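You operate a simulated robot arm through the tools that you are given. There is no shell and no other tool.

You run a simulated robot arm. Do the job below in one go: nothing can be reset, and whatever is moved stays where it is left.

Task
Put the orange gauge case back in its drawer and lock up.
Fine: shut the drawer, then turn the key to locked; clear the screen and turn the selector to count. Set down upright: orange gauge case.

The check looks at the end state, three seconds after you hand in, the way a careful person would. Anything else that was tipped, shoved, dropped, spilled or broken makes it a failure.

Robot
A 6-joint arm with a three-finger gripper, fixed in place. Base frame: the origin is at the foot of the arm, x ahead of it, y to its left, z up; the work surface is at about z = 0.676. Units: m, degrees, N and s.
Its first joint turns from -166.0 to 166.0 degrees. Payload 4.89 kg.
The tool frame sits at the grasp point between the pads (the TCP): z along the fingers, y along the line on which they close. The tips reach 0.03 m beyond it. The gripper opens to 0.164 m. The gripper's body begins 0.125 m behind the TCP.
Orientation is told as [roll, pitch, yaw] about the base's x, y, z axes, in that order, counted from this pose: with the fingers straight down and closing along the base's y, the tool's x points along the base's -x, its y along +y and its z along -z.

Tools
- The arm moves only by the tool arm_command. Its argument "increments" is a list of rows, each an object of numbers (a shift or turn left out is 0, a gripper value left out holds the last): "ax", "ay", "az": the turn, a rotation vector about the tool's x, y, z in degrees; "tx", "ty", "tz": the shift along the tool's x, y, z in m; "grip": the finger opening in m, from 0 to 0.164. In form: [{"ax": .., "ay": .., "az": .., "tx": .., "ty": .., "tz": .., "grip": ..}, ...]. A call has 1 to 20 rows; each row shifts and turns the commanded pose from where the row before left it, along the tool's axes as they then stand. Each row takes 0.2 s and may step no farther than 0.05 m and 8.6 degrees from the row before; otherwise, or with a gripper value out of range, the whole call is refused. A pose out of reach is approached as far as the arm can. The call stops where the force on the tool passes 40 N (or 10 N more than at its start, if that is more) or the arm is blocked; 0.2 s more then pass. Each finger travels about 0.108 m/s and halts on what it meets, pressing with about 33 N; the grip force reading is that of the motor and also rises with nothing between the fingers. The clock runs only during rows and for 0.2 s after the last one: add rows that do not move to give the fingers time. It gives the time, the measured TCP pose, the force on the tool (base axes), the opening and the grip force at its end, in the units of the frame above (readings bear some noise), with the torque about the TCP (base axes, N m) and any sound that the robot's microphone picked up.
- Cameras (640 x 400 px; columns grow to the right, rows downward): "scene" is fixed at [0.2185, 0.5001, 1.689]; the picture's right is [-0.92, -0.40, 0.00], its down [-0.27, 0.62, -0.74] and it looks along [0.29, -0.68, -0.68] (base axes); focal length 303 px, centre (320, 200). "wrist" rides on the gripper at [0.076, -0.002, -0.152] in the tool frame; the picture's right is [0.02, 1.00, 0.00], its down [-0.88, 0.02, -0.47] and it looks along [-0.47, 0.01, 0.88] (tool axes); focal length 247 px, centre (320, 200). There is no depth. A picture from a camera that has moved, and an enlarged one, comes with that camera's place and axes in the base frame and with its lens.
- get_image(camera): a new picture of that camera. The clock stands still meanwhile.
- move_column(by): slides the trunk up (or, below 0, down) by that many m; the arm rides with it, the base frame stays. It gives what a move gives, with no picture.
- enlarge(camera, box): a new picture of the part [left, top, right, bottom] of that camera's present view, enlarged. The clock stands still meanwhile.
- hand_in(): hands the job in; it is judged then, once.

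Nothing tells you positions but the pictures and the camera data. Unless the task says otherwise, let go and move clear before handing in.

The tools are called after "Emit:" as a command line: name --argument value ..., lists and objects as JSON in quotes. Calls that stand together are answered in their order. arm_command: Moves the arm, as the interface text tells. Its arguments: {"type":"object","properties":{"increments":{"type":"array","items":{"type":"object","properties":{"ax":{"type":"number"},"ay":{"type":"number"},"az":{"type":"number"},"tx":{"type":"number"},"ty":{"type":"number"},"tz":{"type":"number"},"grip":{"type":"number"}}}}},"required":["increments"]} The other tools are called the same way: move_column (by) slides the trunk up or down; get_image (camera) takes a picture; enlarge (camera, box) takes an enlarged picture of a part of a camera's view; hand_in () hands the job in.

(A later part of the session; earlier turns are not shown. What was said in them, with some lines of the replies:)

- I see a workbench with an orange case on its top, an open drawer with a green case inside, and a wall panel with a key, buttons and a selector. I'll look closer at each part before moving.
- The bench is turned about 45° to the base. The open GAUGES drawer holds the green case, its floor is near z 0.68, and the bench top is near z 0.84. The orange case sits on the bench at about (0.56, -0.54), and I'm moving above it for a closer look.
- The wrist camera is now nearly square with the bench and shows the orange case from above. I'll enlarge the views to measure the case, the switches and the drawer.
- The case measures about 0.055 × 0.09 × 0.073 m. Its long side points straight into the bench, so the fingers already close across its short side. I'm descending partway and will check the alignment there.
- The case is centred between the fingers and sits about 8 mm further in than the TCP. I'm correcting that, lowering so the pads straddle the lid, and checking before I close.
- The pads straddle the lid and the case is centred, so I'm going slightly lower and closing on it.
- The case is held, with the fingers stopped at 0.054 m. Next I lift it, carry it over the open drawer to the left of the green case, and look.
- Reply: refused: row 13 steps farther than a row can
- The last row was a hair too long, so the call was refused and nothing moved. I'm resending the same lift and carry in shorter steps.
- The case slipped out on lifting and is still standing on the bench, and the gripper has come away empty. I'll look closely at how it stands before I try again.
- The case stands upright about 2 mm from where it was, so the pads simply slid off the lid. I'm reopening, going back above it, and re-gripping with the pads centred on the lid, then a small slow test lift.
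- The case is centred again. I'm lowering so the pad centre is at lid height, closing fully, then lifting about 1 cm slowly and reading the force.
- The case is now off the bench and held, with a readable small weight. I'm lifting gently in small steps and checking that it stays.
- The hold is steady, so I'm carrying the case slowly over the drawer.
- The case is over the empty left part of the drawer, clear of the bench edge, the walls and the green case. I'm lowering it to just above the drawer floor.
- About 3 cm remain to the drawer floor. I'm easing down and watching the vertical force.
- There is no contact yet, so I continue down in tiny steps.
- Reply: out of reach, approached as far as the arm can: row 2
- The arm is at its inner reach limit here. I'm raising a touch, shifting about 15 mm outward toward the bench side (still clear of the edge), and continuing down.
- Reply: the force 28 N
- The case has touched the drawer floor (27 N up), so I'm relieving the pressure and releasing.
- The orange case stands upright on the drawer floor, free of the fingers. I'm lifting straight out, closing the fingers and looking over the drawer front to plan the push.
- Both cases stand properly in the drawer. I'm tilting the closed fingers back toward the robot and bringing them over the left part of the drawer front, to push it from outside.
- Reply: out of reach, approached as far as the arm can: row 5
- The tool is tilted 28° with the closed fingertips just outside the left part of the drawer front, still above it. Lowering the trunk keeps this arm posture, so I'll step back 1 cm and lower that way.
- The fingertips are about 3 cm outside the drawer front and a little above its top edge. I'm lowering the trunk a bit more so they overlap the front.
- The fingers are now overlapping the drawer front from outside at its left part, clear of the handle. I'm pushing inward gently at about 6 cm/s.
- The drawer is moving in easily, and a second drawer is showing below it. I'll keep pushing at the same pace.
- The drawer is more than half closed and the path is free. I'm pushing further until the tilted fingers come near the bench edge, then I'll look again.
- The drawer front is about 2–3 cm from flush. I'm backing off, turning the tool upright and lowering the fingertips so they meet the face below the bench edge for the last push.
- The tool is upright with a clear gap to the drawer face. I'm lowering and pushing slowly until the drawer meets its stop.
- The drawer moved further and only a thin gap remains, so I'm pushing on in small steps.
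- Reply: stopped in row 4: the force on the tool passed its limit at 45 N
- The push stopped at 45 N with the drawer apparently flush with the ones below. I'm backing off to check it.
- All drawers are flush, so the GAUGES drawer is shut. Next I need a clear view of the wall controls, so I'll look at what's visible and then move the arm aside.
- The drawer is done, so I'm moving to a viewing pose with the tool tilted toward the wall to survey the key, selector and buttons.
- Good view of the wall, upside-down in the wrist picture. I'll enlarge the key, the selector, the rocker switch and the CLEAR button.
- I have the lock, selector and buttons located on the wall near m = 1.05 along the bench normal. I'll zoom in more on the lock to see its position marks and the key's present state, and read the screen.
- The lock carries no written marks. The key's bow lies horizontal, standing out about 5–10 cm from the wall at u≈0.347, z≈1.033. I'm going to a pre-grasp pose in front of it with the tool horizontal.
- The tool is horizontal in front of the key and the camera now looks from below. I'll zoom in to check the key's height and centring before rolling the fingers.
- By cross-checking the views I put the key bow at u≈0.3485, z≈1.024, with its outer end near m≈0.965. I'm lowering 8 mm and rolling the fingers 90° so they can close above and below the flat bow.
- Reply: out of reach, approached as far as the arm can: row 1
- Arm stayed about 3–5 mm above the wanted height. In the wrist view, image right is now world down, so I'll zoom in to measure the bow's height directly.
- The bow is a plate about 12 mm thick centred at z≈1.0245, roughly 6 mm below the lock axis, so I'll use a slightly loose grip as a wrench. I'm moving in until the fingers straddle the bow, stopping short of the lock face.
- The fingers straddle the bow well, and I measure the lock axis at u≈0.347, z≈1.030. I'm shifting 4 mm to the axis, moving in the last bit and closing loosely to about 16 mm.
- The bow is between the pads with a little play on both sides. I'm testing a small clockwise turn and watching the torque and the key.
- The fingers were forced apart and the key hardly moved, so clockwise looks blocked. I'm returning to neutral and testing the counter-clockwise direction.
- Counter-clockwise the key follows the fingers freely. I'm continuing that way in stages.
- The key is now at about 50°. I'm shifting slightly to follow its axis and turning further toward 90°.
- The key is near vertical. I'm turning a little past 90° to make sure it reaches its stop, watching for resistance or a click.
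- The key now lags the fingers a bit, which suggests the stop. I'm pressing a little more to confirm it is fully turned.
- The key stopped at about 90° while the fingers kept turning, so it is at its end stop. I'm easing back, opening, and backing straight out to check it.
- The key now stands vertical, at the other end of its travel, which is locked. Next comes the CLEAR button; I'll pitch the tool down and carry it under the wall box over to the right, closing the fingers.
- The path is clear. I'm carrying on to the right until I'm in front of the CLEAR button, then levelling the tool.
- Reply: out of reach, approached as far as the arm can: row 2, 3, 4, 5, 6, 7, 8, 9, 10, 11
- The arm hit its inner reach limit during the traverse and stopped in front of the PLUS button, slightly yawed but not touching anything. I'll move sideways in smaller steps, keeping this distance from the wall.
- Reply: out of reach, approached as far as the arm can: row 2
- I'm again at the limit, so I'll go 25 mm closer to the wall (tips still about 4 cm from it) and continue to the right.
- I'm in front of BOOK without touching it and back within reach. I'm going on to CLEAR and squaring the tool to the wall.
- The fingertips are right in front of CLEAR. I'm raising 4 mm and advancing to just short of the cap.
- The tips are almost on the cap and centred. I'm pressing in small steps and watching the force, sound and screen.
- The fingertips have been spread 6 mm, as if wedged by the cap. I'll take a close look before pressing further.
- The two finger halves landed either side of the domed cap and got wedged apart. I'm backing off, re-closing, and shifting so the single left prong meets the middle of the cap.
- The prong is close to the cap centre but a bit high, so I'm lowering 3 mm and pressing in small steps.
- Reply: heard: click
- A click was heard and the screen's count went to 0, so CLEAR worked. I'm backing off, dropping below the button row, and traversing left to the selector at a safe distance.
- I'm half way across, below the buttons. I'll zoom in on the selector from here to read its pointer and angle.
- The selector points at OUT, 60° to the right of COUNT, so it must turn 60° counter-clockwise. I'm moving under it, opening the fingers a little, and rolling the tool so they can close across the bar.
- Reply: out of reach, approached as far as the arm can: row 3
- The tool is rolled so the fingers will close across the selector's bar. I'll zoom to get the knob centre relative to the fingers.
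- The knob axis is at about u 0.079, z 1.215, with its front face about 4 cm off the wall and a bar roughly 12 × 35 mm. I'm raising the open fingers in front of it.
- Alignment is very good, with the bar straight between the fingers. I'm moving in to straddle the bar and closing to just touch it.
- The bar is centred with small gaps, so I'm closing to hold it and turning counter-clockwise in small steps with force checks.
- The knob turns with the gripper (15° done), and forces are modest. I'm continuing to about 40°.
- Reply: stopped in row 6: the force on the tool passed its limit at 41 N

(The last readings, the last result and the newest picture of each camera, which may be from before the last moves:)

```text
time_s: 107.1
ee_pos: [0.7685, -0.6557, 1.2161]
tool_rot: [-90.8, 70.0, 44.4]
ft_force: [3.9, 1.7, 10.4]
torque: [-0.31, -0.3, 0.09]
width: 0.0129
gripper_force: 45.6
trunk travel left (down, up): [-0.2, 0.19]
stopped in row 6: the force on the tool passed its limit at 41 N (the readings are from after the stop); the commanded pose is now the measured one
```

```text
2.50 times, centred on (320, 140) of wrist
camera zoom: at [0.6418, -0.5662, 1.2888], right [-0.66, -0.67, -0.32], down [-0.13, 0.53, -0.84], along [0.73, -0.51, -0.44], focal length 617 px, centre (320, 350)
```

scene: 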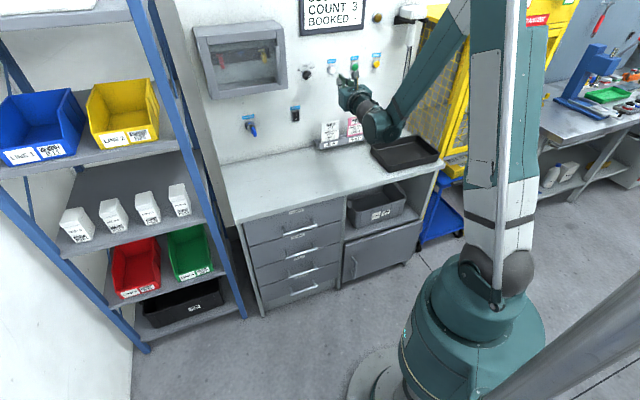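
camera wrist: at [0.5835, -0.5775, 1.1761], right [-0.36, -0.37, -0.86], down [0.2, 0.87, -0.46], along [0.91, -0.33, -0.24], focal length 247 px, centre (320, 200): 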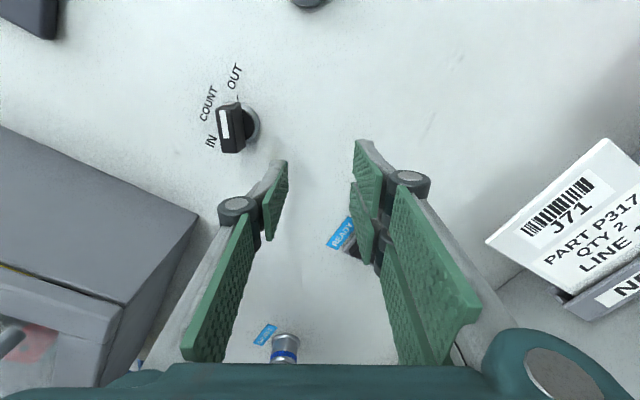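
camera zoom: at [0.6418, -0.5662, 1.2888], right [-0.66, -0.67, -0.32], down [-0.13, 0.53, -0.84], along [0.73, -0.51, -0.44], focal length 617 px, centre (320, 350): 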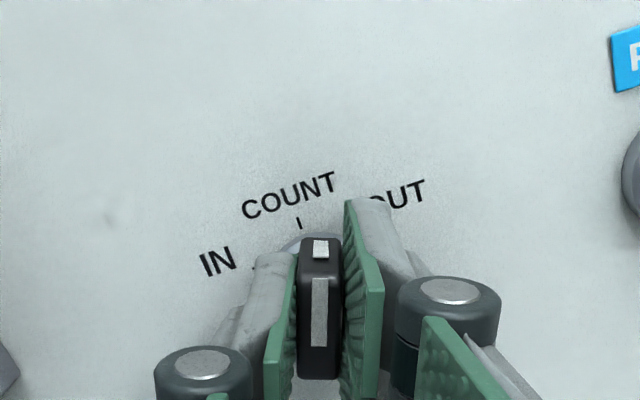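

The turn has reached about 40° and the force limit tripped because of a slight axis mismatch. I'm loosening to let the knob relax, shifting 1.5 mm the way it pushes, then re-gripping.

Emit:
arm_command --increments '[{"grip": 0.018}, {"grip": 0.018}, {"tx": 0.0015}, {}]'

Emit:
enlarge --camera "wrist" --box '[220, 60, 420, 220]'

Emit:
enlarge --camera "scene" --box '[290, 50, 350, 100]'

```text
time_s: 108.1
ee_pos: [0.7661, -0.6569, 1.2182]
tool_rot: [-90.8, 70.0, 44.6]
ft_force: [-0.3, -0.5, -0.4]
torque: [0.02, -0.01, 0.01]
width: 0.0179
gripper_force: 0.0
trunk travel left (down, up): [-0.2, 0.19]
```

```text
2.50 times, centred on (320, 140) of wrist
camera zoom: at [0.6412, -0.5671, 1.2898], right [-0.67, -0.67, -0.32], down [-0.13, 0.53, -0.84], along [0.73, -0.51, -0.44], focal length 617 px, centre (320, 350)
```

zoom: 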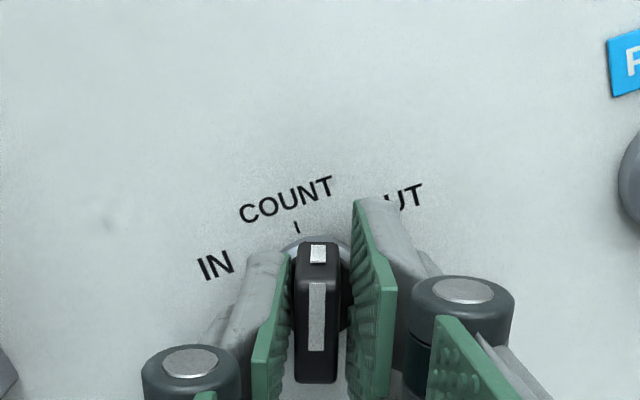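

```text
8.00 times, centred on (320, 75) of scene
camera zoom: at [0.2185, 0.5001, 1.689], right [-0.92, -0.4, 0.0], down [-0.27, 0.62, -0.74], along [0.29, -0.68, -0.68], focal length 2424 px, centre (320, 1200)
```

zoom: 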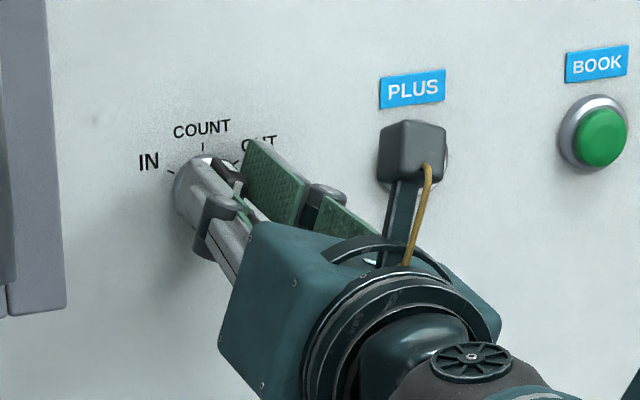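

The knob stays at about 20° from COUNT and the stress is gone. I'm re-gripping and turning the remaining 20°.

Emit:
arm_command --increments '[{"ty": -0.001}, {"grip": 0.011}, {"grip": 0.011}, {"az": -5}, {"az": -5}, {}]'

Emit:
arm_command --increments '[{"az": -5}, {"az": -5}, {}]'

Emit:
enlarge --camera "wrist" --box '[220, 60, 420, 220]'

```text
time_s: 109.5
ee_pos: [0.7681, -0.6556, 1.217]
tool_rot: [-91.5, 80.0, 43.9]
ft_force: [-3.2, 3.0, -5.4]
torque: [0.08, 0.08, 0.0]
width: 0.0126
gripper_force: 45.0
trunk travel left (down, up): [-0.2, 0.19]
```

```text
time_s: 110.3
ee_pos: [0.7679, -0.6545, 1.2184]
tool_rot: [172.5, 89.7, -52.1]
ft_force: [0.6, 8.3, -2.7]
torque: [0.08, 0.07, 0.15]
width: 0.0127
gripper_force: 44.6
trunk travel left (down, up): [-0.2, 0.19]
```

```text
2.50 times, centred on (320, 140) of wrist
camera zoom: at [0.6609, -0.5472, 1.2943], right [-0.7, -0.71, 0.02], down [-0.35, 0.32, -0.88], along [0.62, -0.63, -0.47], focal length 617 px, centre (320, 350)
```

zoom: 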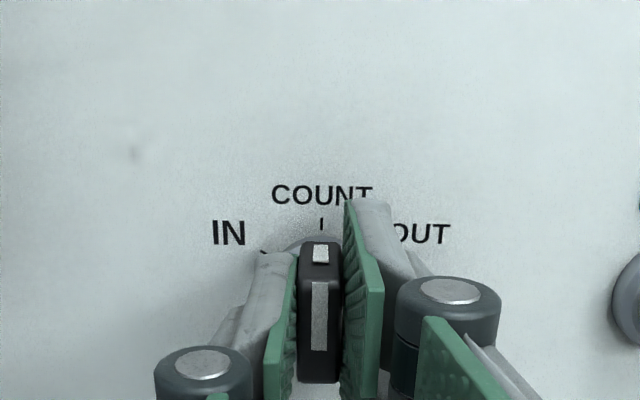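

The pointer now lines up with the COUNT tick. I'm opening slowly, backing straight out, and checking that it stays.

Emit:
arm_command --increments '[{"grip": 0.02}, {"grip": 0.035}, {"grip": 0.05}, {"tz": -0.01}, {"tz": -0.02}, {}]'

Emit:
enlarge --camera "wrist" --box '[220, 60, 420, 220]'

Emit:
enlarge --camera "scene" --box '[280, 0, 420, 100]'

```text
time_s: 111.7
ee_pos: [0.7479, -0.6342, 1.2177]
tool_rot: [-173.2, 89.6, -38.0]
ft_force: [-0.4, -0.5, 0.1]
torque: [0.02, 0.02, 0.0]
width: 0.05
gripper_force: 0.0
trunk travel left (down, up): [-0.2, 0.19]
```

```text
2.50 times, centred on (320, 140) of wrist
camera zoom: at [0.6393, -0.5263, 1.2938], right [-0.7, -0.71, 0.02], down [-0.35, 0.32, -0.88], along [0.62, -0.63, -0.47], focal length 617 px, centre (320, 350)
```

zoom: 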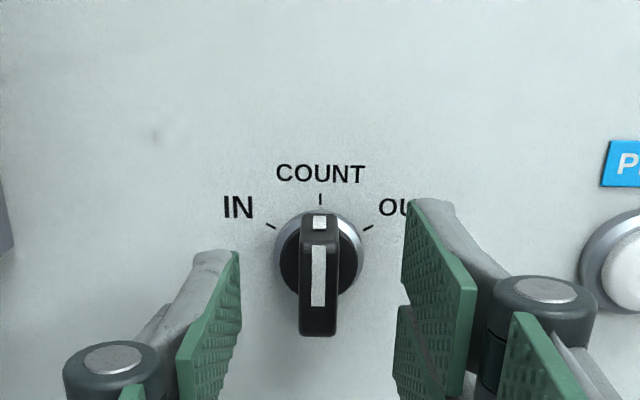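

```text
4.00 times, centred on (350, 50) of scene
camera zoom: at [0.2185, 0.5001, 1.689], right [-0.92, -0.4, 0.0], down [-0.27, 0.62, -0.74], along [0.29, -0.68, -0.68], focal length 1212 px, centre (200, 800)
```

zoom: 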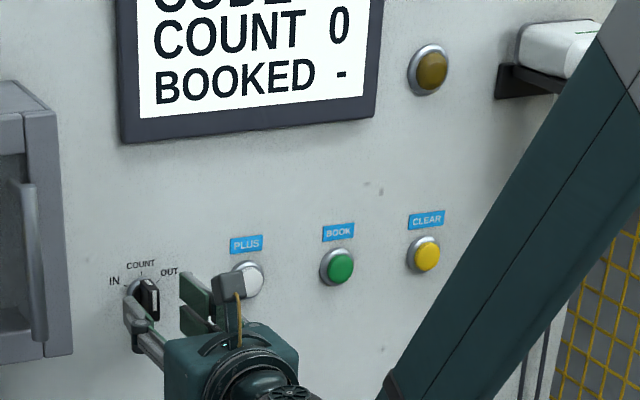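

The selector points at COUNT and stayed there. I'll zoom in on the screen, the key and the drawer to check the overall state.

Emit:
enlarge --camera "scene" --box '[295, 0, 375, 40]'

Emit:
enlarge --camera "scene" --box '[200, 80, 440, 300]'

```text
8.00 times, centred on (335, 20) of scene
camera zoom: at [0.2185, 0.5001, 1.689], right [-0.92, -0.4, 0.0], down [-0.27, 0.62, -0.74], along [0.29, -0.68, -0.68], focal length 2424 px, centre (200, 1640)
```

zoom: 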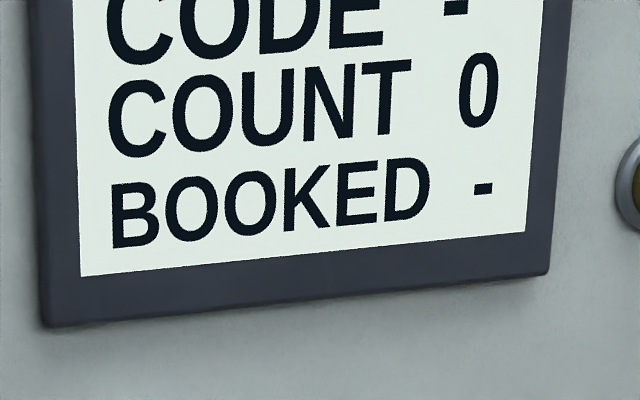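

```text
1.82 times, centred on (320, 190) of scene
camera zoom: at [0.2185, 0.5001, 1.689], right [-0.92, -0.4, 0.0], down [-0.27, 0.62, -0.74], along [0.29, -0.68, -0.68], focal length 551 px, centre (320, 218)
```

zoom: 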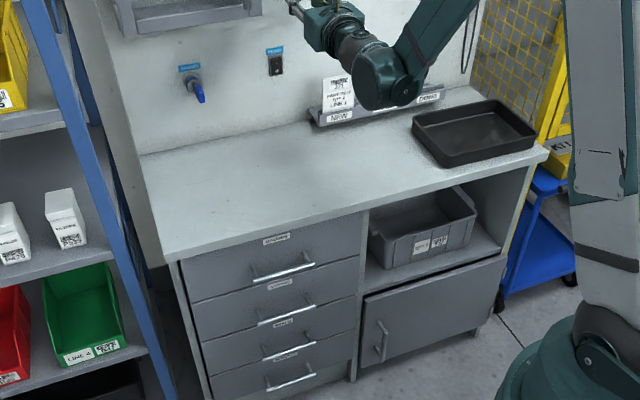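

The screen reads CODE –, COUNT 0, BOOKED –, so it is cleared. I'm lowering away from the knob, pitching the tool down and retracting the arm for a final inspection.

Emit:
arm_command --increments '[{"tx": -0.03}, {"tx": -0.03}, {"tx": -0.02}, {"ay": -7.5}, {"ay": -7.5}, {"ay": -7.5}, {"ay": -7.5}, {"ay": -7.5}, {"ay": -7.5}, {"tz": -0.04}, {"tz": -0.04}, {"tz": -0.04}, {"tz": -0.04}, {"tz": -0.04}, {}]'

Emit:
get_image --camera "scene"

Emit:
get_image --camera "wrist"

Emit:
enlarge --camera "scene" --box '[230, 100, 290, 150]'

Emit:
enlarge --camera "scene" --box '[235, 190, 355, 310]'

```text
time_s: 114.9
ee_pos: [0.6366, -0.5282, 1.2696]
tool_rot: [0.0, 49.9, 134.4]
ft_force: [-1.1, 1.5, 0.3]
torque: [-0.05, -0.05, -0.03]
width: 0.0499
gripper_force: 0.0
out of reach, approached as far as the arm can: row 4
trunk travel left (down, up): [-0.2, 0.19]
```

```text
taken
```

scene: 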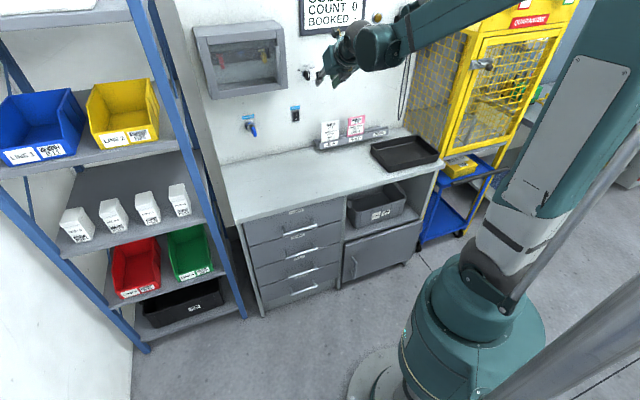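

```text
taken
camera wrist: at [0.5894, -0.4796, 1.4272], right [-0.7, -0.71, 0.02], down [-0.66, 0.65, -0.37], along [0.25, -0.27, -0.93], focal length 247 px, centre (320, 200)
```

wrist: 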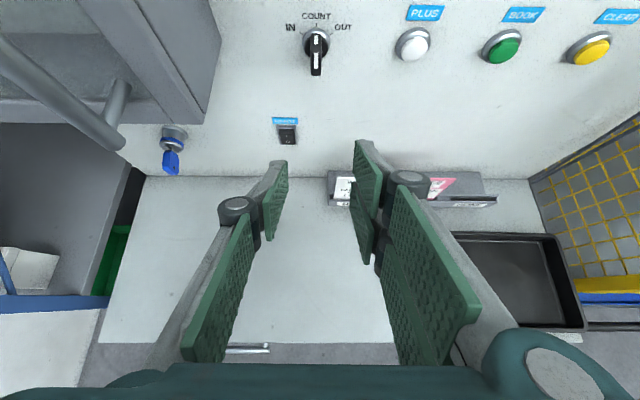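

```text
8.00 times, centred on (260, 125) of scene
camera zoom: at [0.2185, 0.5001, 1.689], right [-0.92, -0.4, 0.0], down [-0.27, 0.62, -0.74], along [0.29, -0.68, -0.68], focal length 2424 px, centre (800, 800)
```

zoom: 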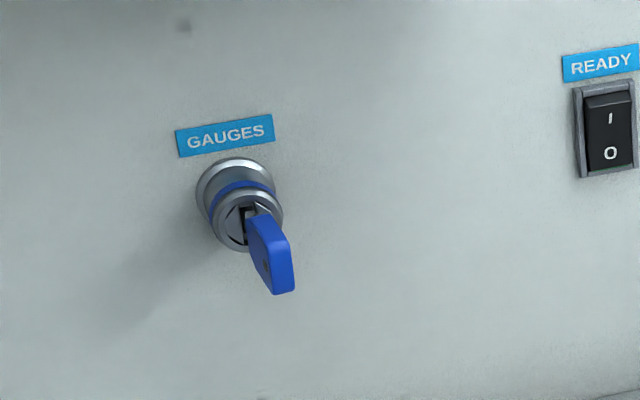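

```text
3.33 times, centred on (295, 250) of scene
camera zoom: at [0.2185, 0.5001, 1.689], right [-0.92, -0.4, 0.0], down [-0.27, 0.62, -0.74], along [0.29, -0.68, -0.68], focal length 1010 px, centre (403, 33)
```

zoom: 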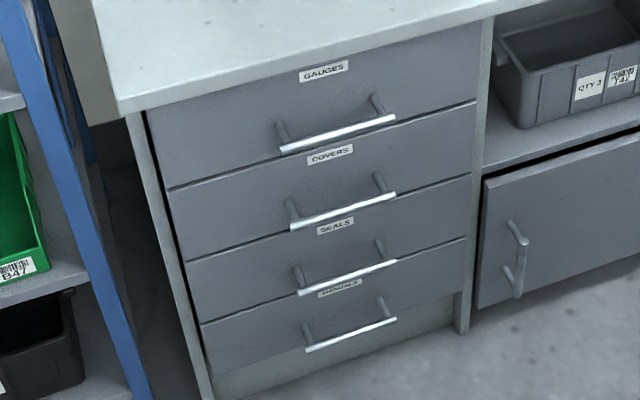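

Everything looks in place. I'll measure the key's angle more carefully from both cameras to be sure it is fully at its end stop.

Emit:
enlarge --camera "wrist" --box '[150, 120, 200, 180]'

Emit:
enlarge --camera "scene" --box '[240, 112, 264, 140]'

```text
6.67 times, centred on (175, 150) of wrist
camera zoom: at [0.5894, -0.4796, 1.4272], right [-0.7, -0.71, 0.02], down [-0.66, 0.65, -0.37], along [0.25, -0.27, -0.93], focal length 1646 px, centre (1287, 533)
```

zoom: 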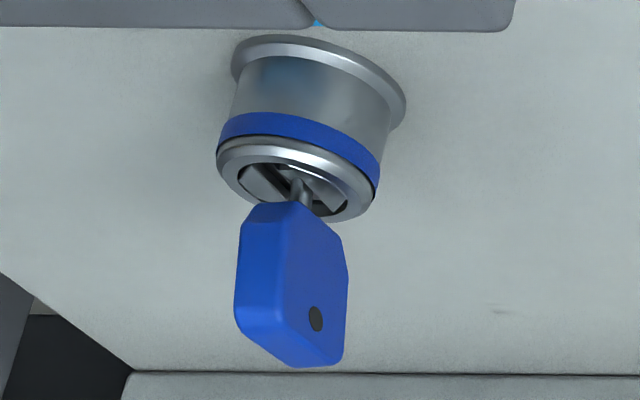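

```text
14.29 times, centred on (252, 126) of scene
camera zoom: at [0.2185, 0.5001, 1.689], right [-0.92, -0.4, 0.0], down [-0.27, 0.62, -0.74], along [0.29, -0.68, -0.68], focal length 4328 px, centre (1291, 1257)
```

zoom: 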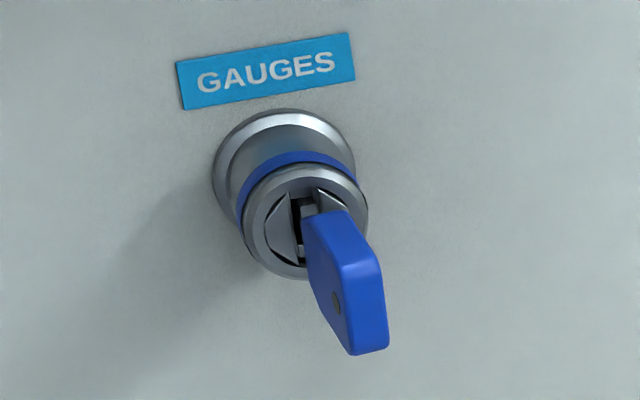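

I've checked the final state from both cameras:
- **Drawer:** GAUGES is flush, with the orange case set down upright inside next to the green one.
- **Key:** it stands vertical at its end stop.
- **Screen:** it reads CODE –, COUNT 0, BOOKED –.
- **Selector:** it points at COUNT.

The gripper is empty and clear of everything, so I'm handing in.

Emit:
hand_in

```text
The job is handed in.
```

The job is handed in. The orange gauge case is back in the GAUGES drawer and everything you asked for is set; I haven't seen the check's result.

- **Case:** I set it down upright on the drawer floor, next to the green 400 bar case. On the first try it slipped from the gripper and stayed standing on the bench; the second grip held.
- **Drawer:** it is shut, flush with the drawers below. I couldn't see inside once it closed, but it went in slowly.
- **Key:** I turned it counter-clockwise about 90° until it would go no further. The lock has no position marks, so I take that stop to be "locked". I didn't pull on the drawer to test it.
- **Screen:** I pressed CLEAR and heard a click. It now reads CODE –, COUNT 0, BOOKED –.
- **Selector:** it moved from OUT to COUNT and stayed there.

I saw nothing else moved, and the arm is clear with the gripper empty.
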